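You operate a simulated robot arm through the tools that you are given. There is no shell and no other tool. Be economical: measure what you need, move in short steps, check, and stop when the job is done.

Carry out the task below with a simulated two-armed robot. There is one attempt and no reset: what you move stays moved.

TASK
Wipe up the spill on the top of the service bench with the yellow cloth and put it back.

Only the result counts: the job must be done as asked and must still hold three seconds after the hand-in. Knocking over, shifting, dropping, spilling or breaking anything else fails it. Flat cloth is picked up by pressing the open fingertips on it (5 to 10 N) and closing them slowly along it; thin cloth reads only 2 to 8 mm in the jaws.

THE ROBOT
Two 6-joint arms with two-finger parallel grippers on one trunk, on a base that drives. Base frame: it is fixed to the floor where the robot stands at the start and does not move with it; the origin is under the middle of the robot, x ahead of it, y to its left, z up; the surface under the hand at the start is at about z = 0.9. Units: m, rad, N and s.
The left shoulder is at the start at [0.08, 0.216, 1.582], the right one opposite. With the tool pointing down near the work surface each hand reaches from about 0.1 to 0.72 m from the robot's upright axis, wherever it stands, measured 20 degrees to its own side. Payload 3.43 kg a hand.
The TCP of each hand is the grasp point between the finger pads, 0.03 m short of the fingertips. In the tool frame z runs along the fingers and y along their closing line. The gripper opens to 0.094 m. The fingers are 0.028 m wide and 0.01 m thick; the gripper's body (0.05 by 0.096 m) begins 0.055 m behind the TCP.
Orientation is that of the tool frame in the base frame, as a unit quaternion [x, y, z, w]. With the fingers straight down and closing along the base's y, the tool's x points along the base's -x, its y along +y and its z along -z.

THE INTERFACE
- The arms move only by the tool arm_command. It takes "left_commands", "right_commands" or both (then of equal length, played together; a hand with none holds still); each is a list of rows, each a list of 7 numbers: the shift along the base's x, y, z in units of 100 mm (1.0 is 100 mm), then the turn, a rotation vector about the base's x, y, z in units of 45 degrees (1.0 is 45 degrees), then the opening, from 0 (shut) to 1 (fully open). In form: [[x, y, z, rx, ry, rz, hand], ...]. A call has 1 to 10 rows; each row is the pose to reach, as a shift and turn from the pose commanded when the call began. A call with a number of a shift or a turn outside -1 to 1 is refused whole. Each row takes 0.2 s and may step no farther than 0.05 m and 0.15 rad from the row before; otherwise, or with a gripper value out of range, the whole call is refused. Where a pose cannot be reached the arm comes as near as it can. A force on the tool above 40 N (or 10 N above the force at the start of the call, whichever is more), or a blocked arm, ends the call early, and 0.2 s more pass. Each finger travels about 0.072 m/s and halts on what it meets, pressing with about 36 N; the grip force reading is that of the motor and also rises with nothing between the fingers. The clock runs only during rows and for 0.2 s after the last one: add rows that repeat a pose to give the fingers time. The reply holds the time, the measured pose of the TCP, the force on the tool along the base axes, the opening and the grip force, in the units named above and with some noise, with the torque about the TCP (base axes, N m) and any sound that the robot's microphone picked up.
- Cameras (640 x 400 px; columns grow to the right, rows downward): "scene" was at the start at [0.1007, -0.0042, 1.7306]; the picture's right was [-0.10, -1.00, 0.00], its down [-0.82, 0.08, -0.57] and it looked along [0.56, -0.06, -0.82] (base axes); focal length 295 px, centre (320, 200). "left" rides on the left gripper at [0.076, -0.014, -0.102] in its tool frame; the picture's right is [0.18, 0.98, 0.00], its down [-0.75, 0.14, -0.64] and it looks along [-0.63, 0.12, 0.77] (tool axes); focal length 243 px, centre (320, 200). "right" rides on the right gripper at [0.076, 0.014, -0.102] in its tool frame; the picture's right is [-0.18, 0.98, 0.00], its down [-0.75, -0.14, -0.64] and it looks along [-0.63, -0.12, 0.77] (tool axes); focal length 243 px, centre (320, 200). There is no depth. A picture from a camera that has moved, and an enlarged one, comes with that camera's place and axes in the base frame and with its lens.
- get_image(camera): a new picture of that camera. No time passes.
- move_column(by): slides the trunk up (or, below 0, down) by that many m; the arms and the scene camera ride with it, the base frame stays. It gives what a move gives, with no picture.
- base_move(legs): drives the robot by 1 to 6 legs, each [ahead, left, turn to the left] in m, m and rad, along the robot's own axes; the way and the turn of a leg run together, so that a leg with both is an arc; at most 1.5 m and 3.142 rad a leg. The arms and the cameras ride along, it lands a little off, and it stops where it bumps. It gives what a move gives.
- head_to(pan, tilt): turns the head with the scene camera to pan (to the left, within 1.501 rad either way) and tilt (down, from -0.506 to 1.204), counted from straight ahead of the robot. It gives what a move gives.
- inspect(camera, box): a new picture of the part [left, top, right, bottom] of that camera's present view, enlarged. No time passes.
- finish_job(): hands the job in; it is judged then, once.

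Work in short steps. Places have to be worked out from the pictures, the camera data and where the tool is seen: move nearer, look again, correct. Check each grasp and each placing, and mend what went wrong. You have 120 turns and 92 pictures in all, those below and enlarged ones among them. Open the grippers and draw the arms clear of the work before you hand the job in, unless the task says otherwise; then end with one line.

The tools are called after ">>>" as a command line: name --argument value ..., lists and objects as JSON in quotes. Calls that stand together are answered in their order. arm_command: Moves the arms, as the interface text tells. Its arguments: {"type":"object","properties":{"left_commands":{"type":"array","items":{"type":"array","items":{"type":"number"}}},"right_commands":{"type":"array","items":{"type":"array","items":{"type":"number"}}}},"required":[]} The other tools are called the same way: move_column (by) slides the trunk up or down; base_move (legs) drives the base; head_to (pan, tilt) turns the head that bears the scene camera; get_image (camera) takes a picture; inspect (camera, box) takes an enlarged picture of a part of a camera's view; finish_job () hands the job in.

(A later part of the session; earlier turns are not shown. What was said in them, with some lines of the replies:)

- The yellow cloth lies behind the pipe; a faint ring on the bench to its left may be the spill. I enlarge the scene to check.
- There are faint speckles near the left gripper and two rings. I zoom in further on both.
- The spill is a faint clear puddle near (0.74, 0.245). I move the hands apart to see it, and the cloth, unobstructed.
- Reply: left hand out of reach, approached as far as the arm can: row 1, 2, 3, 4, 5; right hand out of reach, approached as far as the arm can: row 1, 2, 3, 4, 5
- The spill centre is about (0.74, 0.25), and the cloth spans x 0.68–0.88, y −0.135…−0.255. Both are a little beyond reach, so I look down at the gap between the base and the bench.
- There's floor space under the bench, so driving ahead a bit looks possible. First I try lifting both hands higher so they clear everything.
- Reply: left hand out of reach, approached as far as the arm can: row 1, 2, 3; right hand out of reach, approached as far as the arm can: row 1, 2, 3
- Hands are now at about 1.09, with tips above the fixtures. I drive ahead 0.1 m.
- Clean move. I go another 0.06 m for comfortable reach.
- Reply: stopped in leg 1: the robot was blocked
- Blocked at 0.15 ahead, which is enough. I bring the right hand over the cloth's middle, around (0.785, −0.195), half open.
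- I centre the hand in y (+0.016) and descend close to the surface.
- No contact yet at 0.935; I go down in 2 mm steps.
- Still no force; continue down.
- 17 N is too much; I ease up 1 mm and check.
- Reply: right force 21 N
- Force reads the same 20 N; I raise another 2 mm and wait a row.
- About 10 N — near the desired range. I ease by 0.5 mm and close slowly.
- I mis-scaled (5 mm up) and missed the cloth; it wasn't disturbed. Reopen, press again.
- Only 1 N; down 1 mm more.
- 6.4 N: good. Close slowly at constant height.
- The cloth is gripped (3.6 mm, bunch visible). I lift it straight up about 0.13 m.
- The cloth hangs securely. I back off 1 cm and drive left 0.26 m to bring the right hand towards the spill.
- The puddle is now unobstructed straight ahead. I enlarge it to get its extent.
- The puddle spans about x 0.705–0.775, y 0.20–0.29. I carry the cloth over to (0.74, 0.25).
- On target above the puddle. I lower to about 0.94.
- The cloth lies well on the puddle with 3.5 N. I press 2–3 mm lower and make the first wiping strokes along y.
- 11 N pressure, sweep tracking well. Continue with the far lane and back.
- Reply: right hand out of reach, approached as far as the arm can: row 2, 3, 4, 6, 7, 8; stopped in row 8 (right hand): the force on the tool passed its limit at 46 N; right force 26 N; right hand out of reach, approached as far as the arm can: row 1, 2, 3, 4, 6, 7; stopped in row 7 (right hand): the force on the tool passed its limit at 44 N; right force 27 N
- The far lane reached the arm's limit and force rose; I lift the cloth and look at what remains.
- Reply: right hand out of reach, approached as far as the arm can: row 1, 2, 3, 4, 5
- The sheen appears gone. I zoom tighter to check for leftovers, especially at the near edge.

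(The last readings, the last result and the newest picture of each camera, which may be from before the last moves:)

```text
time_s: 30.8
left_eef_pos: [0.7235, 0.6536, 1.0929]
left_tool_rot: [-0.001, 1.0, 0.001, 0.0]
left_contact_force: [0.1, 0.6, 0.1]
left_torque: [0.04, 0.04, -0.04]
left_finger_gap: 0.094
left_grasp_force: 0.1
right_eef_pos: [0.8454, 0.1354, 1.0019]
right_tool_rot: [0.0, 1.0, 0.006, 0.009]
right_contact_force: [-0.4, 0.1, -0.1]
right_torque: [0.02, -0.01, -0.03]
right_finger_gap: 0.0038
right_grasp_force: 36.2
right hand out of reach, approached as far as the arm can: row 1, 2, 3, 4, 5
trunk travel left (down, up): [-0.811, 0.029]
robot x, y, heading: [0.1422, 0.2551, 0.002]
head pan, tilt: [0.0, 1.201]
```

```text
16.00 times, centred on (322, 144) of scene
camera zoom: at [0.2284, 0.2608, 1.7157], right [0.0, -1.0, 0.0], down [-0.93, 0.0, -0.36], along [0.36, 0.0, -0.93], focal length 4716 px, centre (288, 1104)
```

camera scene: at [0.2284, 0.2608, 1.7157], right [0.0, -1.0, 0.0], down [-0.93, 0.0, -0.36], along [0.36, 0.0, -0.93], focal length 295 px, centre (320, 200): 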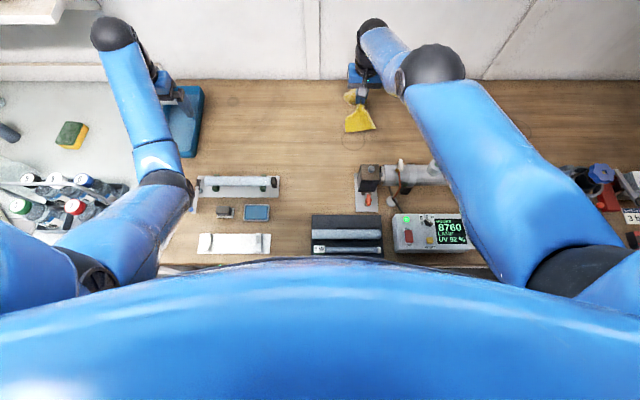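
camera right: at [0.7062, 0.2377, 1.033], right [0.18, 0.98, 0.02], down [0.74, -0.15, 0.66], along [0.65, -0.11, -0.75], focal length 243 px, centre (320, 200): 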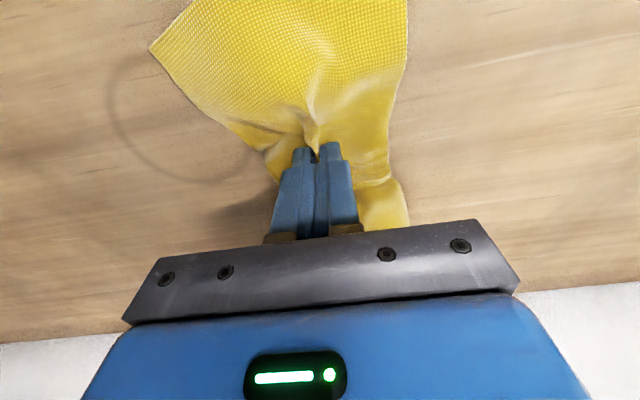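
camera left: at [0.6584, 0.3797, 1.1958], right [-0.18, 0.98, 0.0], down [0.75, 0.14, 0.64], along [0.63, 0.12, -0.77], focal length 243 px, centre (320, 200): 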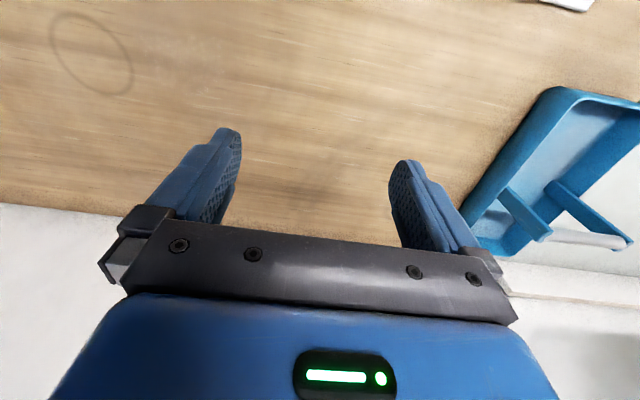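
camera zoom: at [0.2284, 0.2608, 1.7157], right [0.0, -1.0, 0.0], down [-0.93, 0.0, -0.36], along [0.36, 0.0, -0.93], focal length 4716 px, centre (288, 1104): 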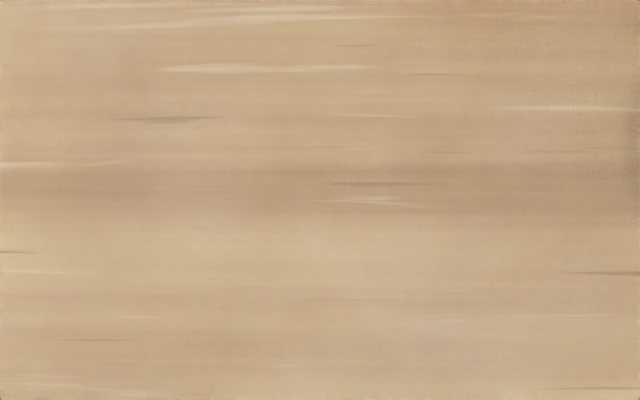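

Surface looks clean. I bring the right hand back to a comfortable pose, then do one safety pass on the near lane.

>>> arm_command --right_commands '[[-0.2, 0, 0.1, 0, 0, 0, 0], [-0.4, 0, 0.2, 0, 0, 0, 0], [-0.6, 0, 0.3, 0, 0, 0, 0], [-0.6, 0, 0.3, 0, 0, 0, 0]]'

>>> get_image --camera "scene"

```text
time_s: 31.8
left_eef_pos: [0.7242, 0.6529, 1.0933]
left_tool_rot: [0.0, 1.0, 0.001, 0.0]
left_contact_force: [0.5, 0.3, -0.7]
left_torque: [-0.04, 0.01, -0.03]
left_finger_gap: 0.0938
left_grasp_force: 0.0
right_eef_pos: [0.8441, 0.1422, 1.0019]
right_tool_rot: [-0.001, 1.0, 0.005, 0.009]
right_contact_force: [-0.6, -0.5, -0.2]
right_torque: [0.02, 0.01, -0.03]
right_finger_gap: 0.0037
right_grasp_force: 36.1
right hand out of reach, approached as far as the arm can: row 1, 2, 3, 4
trunk travel left (down, up): [-0.811, 0.029]
robot x, y, heading: [0.1418, 0.2582, 0.003]
head pan, tilt: [0.0, 1.201]
```

```text
61 pictures are left
camera scene: at [0.2276, 0.2612, 1.7157], right [0.0, -1.0, 0.0], down [-0.93, 0.0, -0.36], along [0.36, 0.0, -0.93], focal length 295 px, centre (320, 200)
```

scene: 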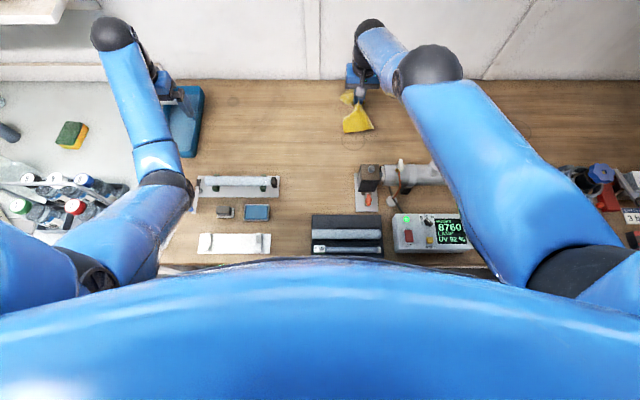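

The arm seems stuck against a joint limit in a stretched pose. I try moving toward the right, where it was comfortable.

>>> arm_command --right_commands '[[0.1, -0.3, 0, 0, 0, 0, 0], [0.2, -0.6, 0, 0, 0, 0, 0], [0.3, -1, 0, 0, 0, 0, 0], [0.3, -1, 0, 0, 0, 0, 0]]'

```text
time_s: 32.8
left_eef_pos: [0.724, 0.6548, 1.0944]
left_tool_rot: [-0.001, 1.0, 0.001, 0.0]
left_contact_force: [0.3, -0.2, -0.4]
left_torque: [-0.01, 0.04, 0.01]
left_finger_gap: 0.094
left_grasp_force: 0.0
right_eef_pos: [0.8573, 0.0529, 1.0076]
right_tool_rot: [-0.001, 1.0, 0.006, 0.009]
right_contact_force: [0.3, -0.2, 0.5]
right_torque: [-0.01, 0.01, -0.03]
right_finger_gap: 0.0038
right_grasp_force: 36.3
right hand out of reach, approached as far as the arm can: row 1, 2, 3, 4
trunk travel left (down, up): [-0.811, 0.029]
robot x, y, heading: [0.1428, 0.2565, -0.0]
head pan, tilt: [0.0, 1.201]
```

y follows, but x/z stay at the limit. I try going lower, where this posture should open up (bench is clear here).

>>> arm_command --right_commands '[[0, 0, -0.3, 0, 0, 0, 0], [0, 0, -0.6, 0, 0, 0, 0], [0, 0, -0.7, 0, 0, 0, 0], [0, 0, -0.7, 0, 0, 0, 0]]'

>>> get_image --camera "scene"

```text
time_s: 33.8
left_eef_pos: [0.7241, 0.6525, 1.0948]
left_tool_rot: [-0.002, 1.0, -0.001, -0.001]
left_contact_force: [-0.2, 0.8, -0.3]
left_torque: [-0.01, 0.02, -0.02]
left_finger_gap: 0.094
left_grasp_force: 0.0
right_eef_pos: [0.8322, 0.0513, 0.9563]
right_tool_rot: [0.0, 1.0, 0.005, 0.009]
right_contact_force: [-0.1, -1.1, 0.2]
right_torque: [0.03, 0.01, 0.0]
right_finger_gap: 0.0037
right_grasp_force: 36.0
right hand out of reach, approached as far as the arm can: row 1, 2, 3, 4
trunk travel left (down, up): [-0.811, 0.029]
robot x, y, heading: [0.142, 0.2576, -0.004]
head pan, tilt: [0.0, 1.201]
```

```text
60 pictures are left
camera scene: at [0.2276, 0.261, 1.7157], right [0.0, -1.0, 0.0], down [-0.93, 0.0, -0.36], along [0.36, 0.0, -0.93], focal length 295 px, centre (320, 200)
```

scene: 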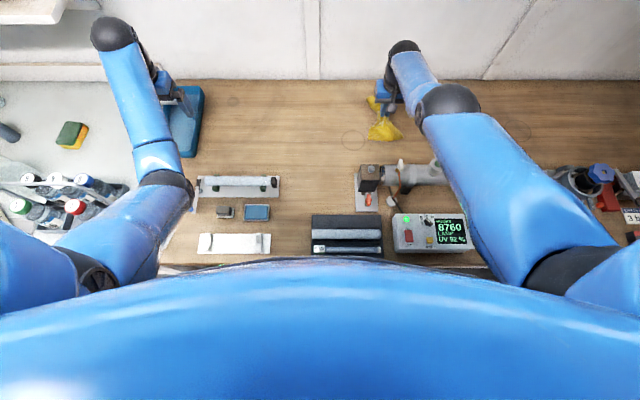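

The arm flipped to an elbow-up posture, which only works farther out. That's fine: the base can compensate. I move the command out by 0.1 m in x to get inside its range.

>>> arm_command --right_commands '[[0.3, 0, 0, 0, 0, 0, 0], [0.6, 0, 0, 0, 0, 0, 0], [1, 0, 0, 0, 0, 0, 0], [1, 0, 0, 0, 0, 0, 0]]'

```text
time_s: 34.8
left_eef_pos: [0.7238, 0.6542, 1.0946]
left_tool_rot: [-0.001, 1.0, 0.0, 0.0]
left_contact_force: [0.3, -0.4, -0.2]
left_torque: [0.01, -0.05, 0.0]
left_finger_gap: 0.094
left_grasp_force: 0.1
right_eef_pos: [0.8421, 0.052, 0.9758]
right_tool_rot: [0.0, 1.0, 0.006, 0.01]
right_contact_force: [-0.4, 0.6, -0.3]
right_torque: [0.03, 0.01, -0.03]
right_finger_gap: 0.0036
right_grasp_force: 36.1
right hand out of reach, approached as far as the arm can: row 1, 2, 3, 4
trunk travel left (down, up): [-0.811, 0.029]
robot x, y, heading: [0.1428, 0.2584, 0.003]
head pan, tilt: [0.0, 1.201]
```

Still at the limit; push out a bit more.

>>> arm_command --right_commands '[[0.3, 0, 0.1, 0, 0, 0, 0], [0.5, 0, 0.2, 0, 0, 0, 0], [0.5, 0, 0.2, 0, 0, 0, 0]]'

```text
time_s: 35.6
left_eef_pos: [0.7234, 0.6538, 1.0933]
left_tool_rot: [-0.001, 1.0, 0.0, -0.001]
left_contact_force: [0.6, -1.5, -0.5]
left_torque: [0.02, -0.01, 0.02]
left_finger_gap: 0.094
left_grasp_force: 0.1
right_eef_pos: [0.8546, 0.0484, 1.003]
right_tool_rot: [0.0, 1.0, 0.005, 0.01]
right_contact_force: [0.3, -0.4, -0.2]
right_torque: [-0.03, 0.01, -0.01]
right_finger_gap: 0.0038
right_grasp_force: 36.0
right hand out of reach, approached as far as the arm can: row 1, 2, 3
trunk travel left (down, up): [-0.811, 0.029]
robot x, y, heading: [0.1438, 0.2584, 0.001]
head pan, tilt: [0.0, 1.201]
```

Out another step to find where the command becomes reachable.

>>> arm_command --right_commands '[[0.3, 0, 0, 0, 0, 0, 0], [0.6, 0, 0, 0, 0, 0, 0], [0.6, 0, 0, 0, 0, 0, 0]]'

```text
time_s: 36.4
left_eef_pos: [0.7235, 0.6537, 1.0932]
left_tool_rot: [-0.002, 1.0, 0.0, 0.0]
left_contact_force: [-0.5, 0.9, 0.3]
left_torque: [-0.02, -0.02, -0.03]
left_finger_gap: 0.0942
left_grasp_force: 0.0
right_eef_pos: [0.8601, 0.0484, 1.0174]
right_tool_rot: [0.0, 1.0, 0.005, 0.009]
right_contact_force: [0.0, 0.0, 0.2]
right_torque: [0.0, 0.01, -0.01]
right_finger_gap: 0.0037
right_grasp_force: 36.2
right hand out of reach, approached as far as the arm can: row 1, 2, 3
trunk travel left (down, up): [-0.811, 0.029]
robot x, y, heading: [0.1428, 0.2586, 0.003]
head pan, tilt: [0.0, 1.201]
```

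The arm is fully stretched and singular: it slides on a circle, with the tool still straight down. I don't need to fix that — the base and trunk can do the placing. I drive right 0.245 m at this height.

>>> base_move --legs '[[0, -0.245, 0]]'

>>> get_image --camera "scene"

>>> inspect --camera "scene" --box '[195, 118, 275, 168]'

>>> get_image --camera "right"

```text
time_s: 38.2
left_eef_pos: [0.7249, 0.4107, 1.0915]
left_tool_rot: [-0.001, 1.0, -0.002, 0.001]
left_contact_force: [-0.6, -0.8, 0.5]
left_torque: [-0.03, -0.03, -0.02]
left_finger_gap: 0.0941
left_grasp_force: 0.0
right_eef_pos: [0.8603, -0.1939, 1.0191]
right_tool_rot: [0.001, 1.0, 0.003, 0.01]
right_contact_force: [-0.4, -0.5, -0.7]
right_torque: [0.0, 0.0, -0.04]
right_finger_gap: 0.0036
right_grasp_force: 36.0
trunk travel left (down, up): [-0.811, 0.029]
robot x, y, heading: [0.1436, 0.01, 0.003]
head pan, tilt: [0.0, 1.201]
```

```text
59 pictures are left
camera scene: at [0.228, 0.0208, 1.7157], right [0.0, -1.0, 0.0], down [-0.93, 0.0, -0.36], along [0.36, 0.0, -0.93], focal length 295 px, centre (320, 200)
```

scene: 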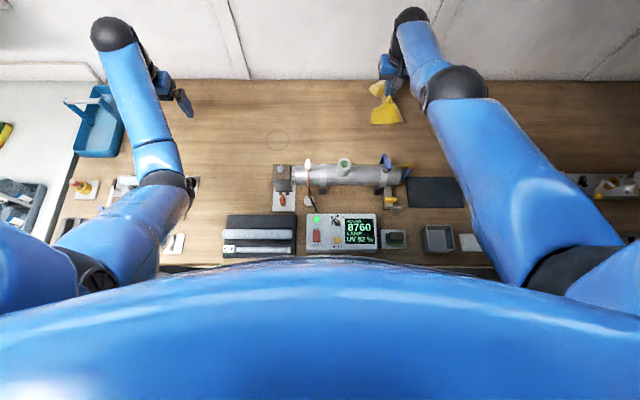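

```text
8.00 times, centred on (235, 143) of scene
camera zoom: at [0.228, 0.0208, 1.7157], right [0.0, -1.0, 0.0], down [-0.93, 0.0, -0.36], along [0.36, 0.0, -0.93], focal length 2358 px, centre (1000, 656)
```

zoom: 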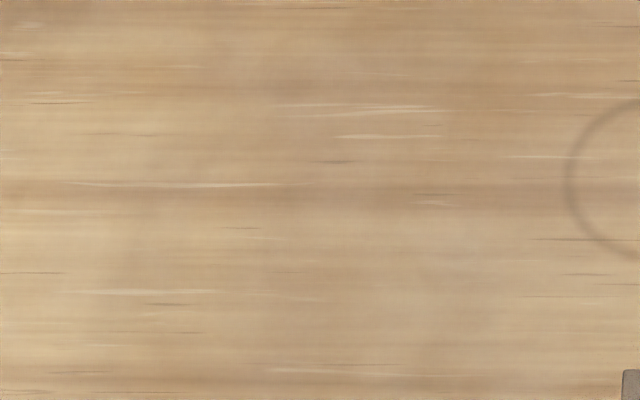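

```text
57 pictures are left
camera right: at [0.783, -0.1818, 1.1194], right [0.18, 0.98, 0.01], down [0.74, -0.14, 0.66], along [0.65, -0.11, -0.76], focal length 243 px, centre (320, 200)
```

right: 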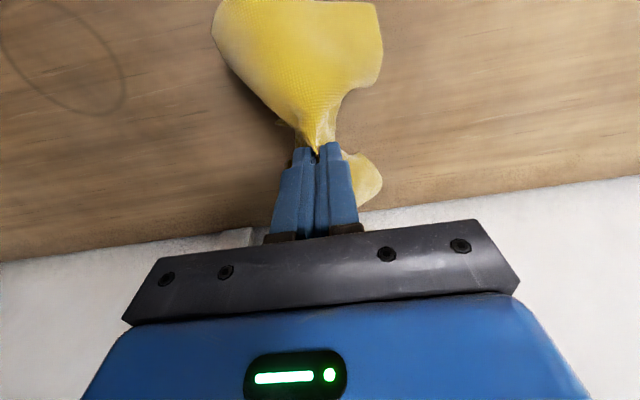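

No trace of the spill. The hand is at y −0.194; I back up 0.078 m to bring it over the cloth's original grip point (0.782, −0.196).

>>> base_move --legs '[[-0.078, 0, 0]]'

>>> get_image --camera "scene"

```text
time_s: 39.3
left_eef_pos: [0.6566, 0.4055, 1.0876]
left_tool_rot: [-0.001, 1.0, 0.002, -0.006]
left_contact_force: [0.7, 0.1, -0.5]
left_torque: [-0.01, 0.05, 0.01]
left_finger_gap: 0.0938
left_grasp_force: 0.2
right_eef_pos: [0.7909, -0.1999, 1.01]
right_tool_rot: [0.0, 1.0, 0.005, 0.004]
right_contact_force: [1.5, 0.2, -0.4]
right_torque: [-0.01, 0.06, -0.01]
right_finger_gap: 0.0035
right_grasp_force: 35.5
trunk travel left (down, up): [-0.811, 0.029]
robot x, y, heading: [0.0655, 0.01, 0.001]
head pan, tilt: [0.0, 1.201]
```

```text
56 pictures are left
camera scene: at [0.1674, 0.0126, 1.7145], right [0.0, -1.0, 0.0], down [-0.94, 0.0, -0.35], along [0.35, 0.0, -0.94], focal length 295 px, centre (320, 200)
```

scene: 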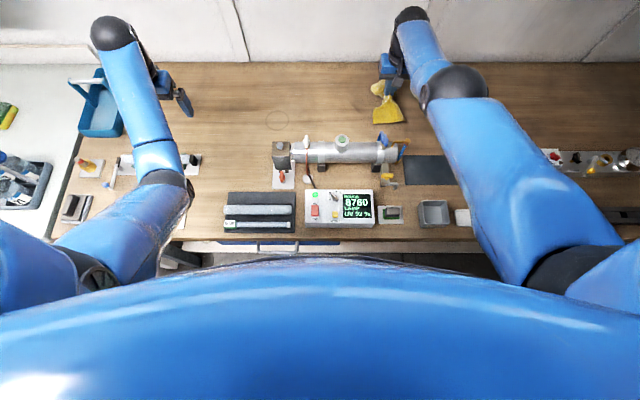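

Aligned within a centimetre. I lower the trunk 0.04 m (left fingertips stay well above the rack), then read the pose.

>>> move_column --by -0.04

>>> get_image --camera "left"

>>> get_image --camera "right"

```text
time_s: 40.1
left_eef_pos: [0.6468, 0.4067, 1.0531]
left_tool_rot: [-0.001, 1.0, -0.001, -0.001]
left_contact_force: [0.4, -1.2, 0.7]
left_torque: [0.01, 0.0, 0.0]
left_finger_gap: 0.0939
left_grasp_force: 0.0
right_eef_pos: [0.7837, -0.1982, 0.9773]
right_tool_rot: [0.0, 1.0, 0.005, 0.01]
right_contact_force: [-0.2, 0.1, 0.1]
right_torque: [0.02, 0.03, -0.01]
right_finger_gap: 0.0035
right_grasp_force: 36.2
trunk travel left (down, up): [-0.771, 0.069]
robot x, y, heading: [0.0673, 0.008, -0.0]
head pan, tilt: [0.0, 1.201]
```

```text
55 pictures are left
camera left: at [0.5722, 0.3916, 1.1556], right [-0.19, 0.98, 0.0], down [0.75, 0.14, 0.64], along [0.63, 0.12, -0.77], focal length 243 px, centre (320, 200)
```

left: 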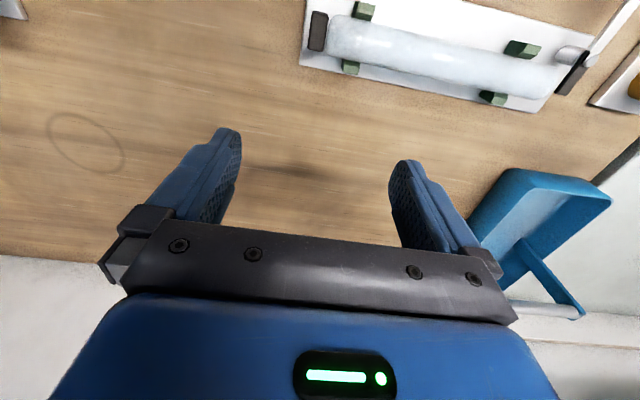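

```text
54 pictures are left
camera right: at [0.7071, -0.1862, 1.0784], right [0.18, 0.98, 0.01], down [0.74, -0.15, 0.66], along [0.65, -0.11, -0.76], focal length 243 px, centre (320, 200)
```

right: 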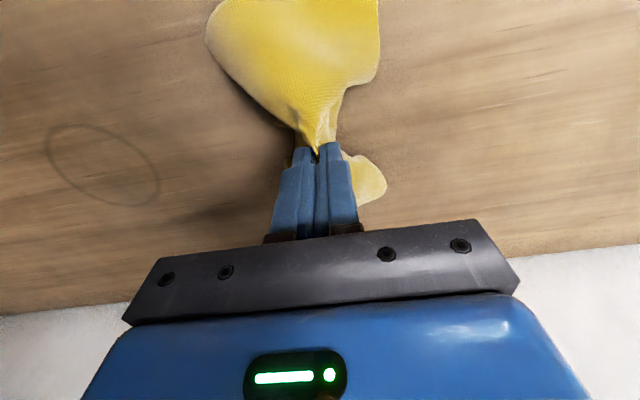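

Position is right on (0.784, −0.198). I lower another 0.035 m.

>>> move_column --by -0.035

>>> get_image --camera "right"

>>> inspect --camera "scene" --box '[330, 60, 450, 135]'

```text
time_s: 40.9
left_eef_pos: [0.6461, 0.407, 1.0201]
left_tool_rot: [-0.001, 1.0, 0.0, 0.001]
left_contact_force: [0.4, 0.1, -0.7]
left_torque: [-0.02, 0.01, 0.01]
left_finger_gap: 0.0941
left_grasp_force: 0.2
right_eef_pos: [0.7827, -0.1979, 0.9442]
right_tool_rot: [0.0, 1.0, 0.005, 0.01]
right_contact_force: [0.4, -0.6, 0.4]
right_torque: [0.01, -0.01, -0.02]
right_finger_gap: 0.0038
right_grasp_force: 35.9
trunk travel left (down, up): [-0.736, 0.104]
robot x, y, heading: [0.0695, 0.0105, -0.002]
head pan, tilt: [0.0, 1.201]
```

```text
53 pictures are left
camera right: at [0.7051, -0.186, 1.0444], right [0.18, 0.98, 0.01], down [0.74, -0.15, 0.66], along [0.65, -0.11, -0.75], focal length 243 px, centre (320, 200)
```

right: 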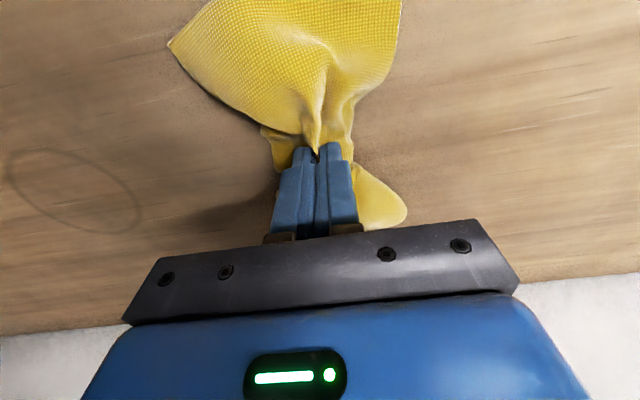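

```text
5.33 times, centred on (390, 98) of scene
camera zoom: at [0.1493, 0.0143, 1.6408], right [0.0, -1.0, 0.0], down [-0.93, 0.0, -0.36], along [0.36, 0.0, -0.93], focal length 1572 px, centre (-53, 747)
```

zoom: 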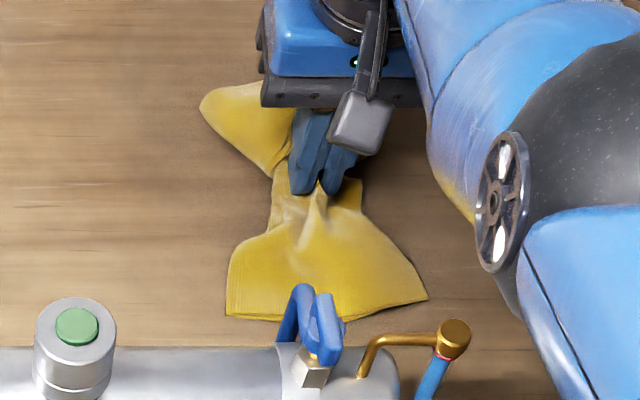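

The cloth spreads out well both ways. I lower another 1 cm so it lies on the bench.

>>> move_column --by -0.01

```text
time_s: 41.5
left_eef_pos: [0.6453, 0.4066, 1.0088]
left_tool_rot: [-0.001, 1.0, -0.001, 0.001]
left_contact_force: [-0.7, 1.2, 0.7]
left_torque: [0.02, 0.01, 0.0]
left_finger_gap: 0.0937
left_grasp_force: 0.0
right_eef_pos: [0.7821, -0.1993, 0.9348]
right_tool_rot: [0.0, 1.0, 0.005, 0.012]
right_contact_force: [1.6, -0.5, 6.9]
right_torque: [-0.01, -0.09, -0.05]
right_finger_gap: 0.0037
right_grasp_force: 35.1
trunk travel left (down, up): [-0.726, 0.114]
robot x, y, heading: [0.0675, 0.0096, 0.001]
head pan, tilt: [0.0, 1.201]
```

In contact at 7 N. I open slowly, which also pushes the bunch back outward.

>>> arm_command --right_commands '[[0, 0, 0, 0, 0, 0, 0.05], [0, 0, 0, 0, 0, 0, 0.1], [0, 0, 0, 0, 0, 0, 0.15], [0, 0, 0, 0, 0, 0, 0.2], [0, 0, 0, 0, 0, 0, 0.25], [0, 0, 0, 0, 0, 0, 0.3], [0, 0, 0, 0, 0, 0, 0.35], [0, 0, 0, 0, 0, 0, 0.4], [0, 0, 0, 0, 0, 0, 0.45], [0, 0, 0, 0, 0, 0, 0.5]]'

>>> inspect --camera "scene" --box '[330, 60, 450, 135]'

```text
time_s: 43.7
left_eef_pos: [0.6455, 0.4067, 1.0097]
left_tool_rot: [0.0, 1.0, 0.0, 0.0]
left_contact_force: [0.1, -0.7, 0.1]
left_torque: [-0.02, 0.02, 0.04]
left_finger_gap: 0.0938
left_grasp_force: 0.0
right_eef_pos: [0.7839, -0.1992, 0.9335]
right_tool_rot: [0.0, 1.0, 0.005, 0.011]
right_contact_force: [-0.3, -3.1, 7.2]
right_torque: [0.12, 0.03, 0.04]
right_finger_gap: 0.0451
right_grasp_force: 0.0
trunk travel left (down, up): [-0.726, 0.114]
robot x, y, heading: [0.0668, 0.0118, 0.003]
head pan, tilt: [0.0, 1.201]
```

```text
5.33 times, centred on (390, 98) of scene
camera zoom: at [0.1493, 0.0139, 1.6308], right [0.0, -1.0, 0.0], down [-0.93, 0.0, -0.36], along [0.36, 0.0, -0.93], focal length 1572 px, centre (-53, 747)
```

zoom: 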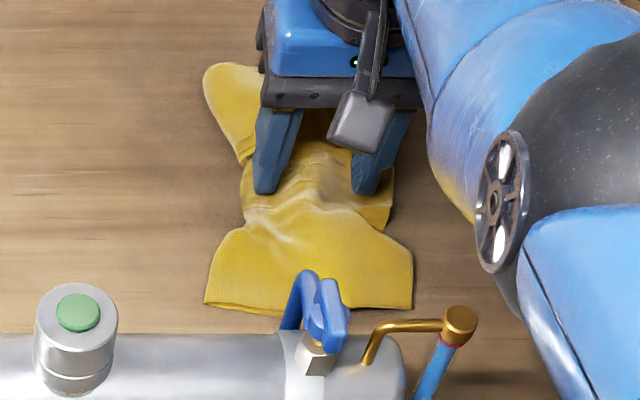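

Released and spreading nicely. I raise the trunk gently to lift the fingers off.

>>> move_column --by 0.085

>>> get_image --camera "right"

>>> inspect --camera "scene" --box '[330, 60, 450, 135]'

```text
time_s: 44.9
left_eef_pos: [0.6473, 0.4064, 1.093]
left_tool_rot: [-0.001, 1.0, 0.0, 0.0]
left_contact_force: [0.0, 0.0, 0.7]
left_torque: [0.01, 0.02, 0.0]
left_finger_gap: 0.0941
left_grasp_force: 0.0
right_eef_pos: [0.7833, -0.1981, 1.0184]
right_tool_rot: [0.0, 1.0, 0.006, 0.01]
right_contact_force: [0.3, 0.0, -0.1]
right_torque: [0.01, -0.01, 0.02]
right_finger_gap: 0.0472
right_grasp_force: 0.0
trunk travel left (down, up): [-0.811, 0.029]
robot x, y, heading: [0.0648, 0.0132, 0.004]
head pan, tilt: [0.0, 1.201]
```

```text
50 pictures are left
camera right: at [0.7061, -0.186, 1.1185], right [0.18, 0.98, 0.01], down [0.74, -0.15, 0.66], along [0.65, -0.11, -0.76], focal length 243 px, centre (320, 200)
```

right: 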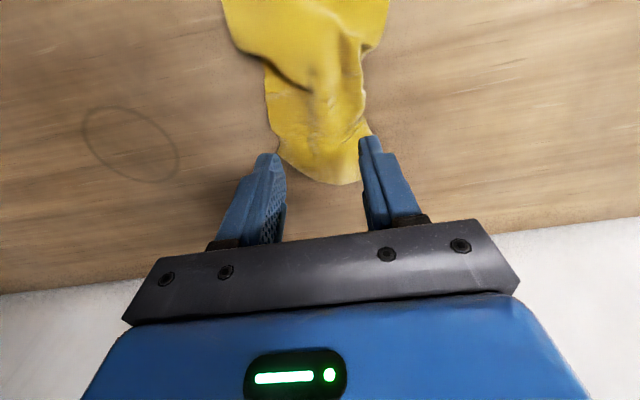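

```text
5.33 times, centred on (390, 98) of scene
camera zoom: at [0.1511, 0.0143, 1.7157], right [0.0, -1.0, 0.0], down [-0.93, 0.0, -0.36], along [0.36, 0.0, -0.93], focal length 1572 px, centre (-53, 747)
```

zoom: 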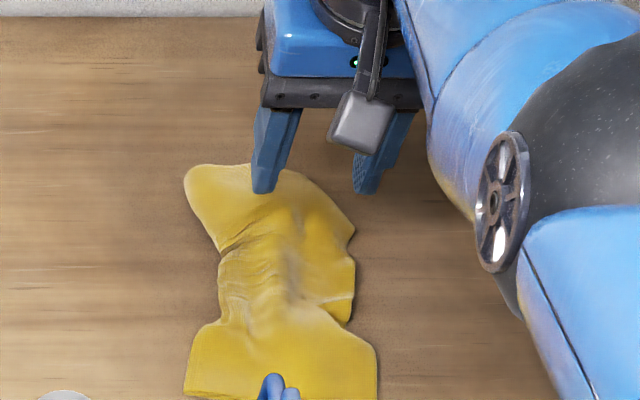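

The cloth lies back in its original footprint (x ≈0.69–0.87, y ≈−0.14…−0.25), with nothing disturbed. I raise fully and shift right to draw the hand clear of it.

>>> move_column --by 0.028

>>> base_move --legs '[[0, -0.14, 0]]'

>>> get_image --camera "scene"

>>> get_image --camera "left"

```text
time_s: 45.6
left_eef_pos: [0.6471, 0.4055, 1.1228]
left_tool_rot: [-0.001, 1.0, 0.001, 0.001]
left_contact_force: [0.1, -0.3, 0.1]
left_torque: [0.01, 0.02, -0.03]
left_finger_gap: 0.094
left_grasp_force: 0.1
right_eef_pos: [0.7842, -0.199, 1.0459]
right_tool_rot: [0.0, 1.0, 0.005, 0.011]
right_contact_force: [0.3, -0.3, -0.2]
right_torque: [0.0, 0.0, 0.01]
right_finger_gap: 0.047
right_grasp_force: 0.1
trunk travel left (down, up): [-0.839, 0.001]
robot x, y, heading: [0.0655, 0.0089, -0.002]
head pan, tilt: [0.0, 1.201]
```

```text
time_s: 46.9
left_eef_pos: [0.6481, 0.2743, 1.1199]
left_tool_rot: [-0.001, 1.0, -0.002, 0.0]
left_contact_force: [-0.6, -0.2, -0.2]
left_torque: [-0.05, 0.0, 0.0]
left_finger_gap: 0.0941
left_grasp_force: 0.1
right_eef_pos: [0.7844, -0.3313, 1.0459]
right_tool_rot: [-0.001, 1.0, 0.003, 0.01]
right_contact_force: [0.1, -0.1, -0.3]
right_torque: [-0.01, 0.02, -0.03]
right_finger_gap: 0.047
right_grasp_force: 0.0
trunk travel left (down, up): [-0.839, 0.001]
robot x, y, heading: [0.0651, -0.1265, 0.004]
head pan, tilt: [0.0, 1.201]
```

```text
48 pictures are left
camera scene: at [0.1507, -0.1165, 1.7437], right [0.0, -1.0, 0.0], down [-0.93, 0.0, -0.36], along [0.36, 0.0, -0.93], focal length 295 px, centre (320, 200)
```

scene: 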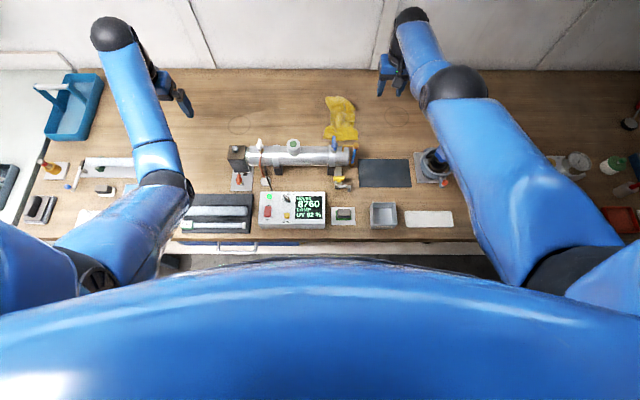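

```text
47 pictures are left
camera left: at [0.5709, 0.2588, 1.2221], right [-0.19, 0.98, 0.0], down [0.75, 0.14, 0.64], along [0.63, 0.12, -0.77], focal length 243 px, centre (320, 200)
```

left: 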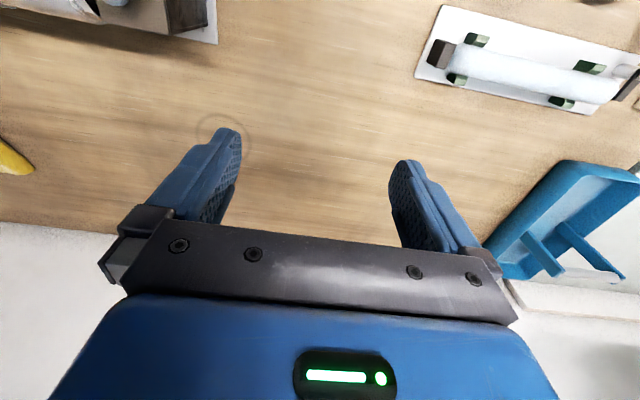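

The bench is clean, the cloth is back in place, both grippers are open and clear, and everything else is where it was. Handing in.

>>> finish_job

```text
The job is handed in.
```

I wiped up the spill with the yellow cloth and put the cloth back in its original spot, slightly rumpled; no trace of the spill shows in the last pictures, and nothing else was moved.
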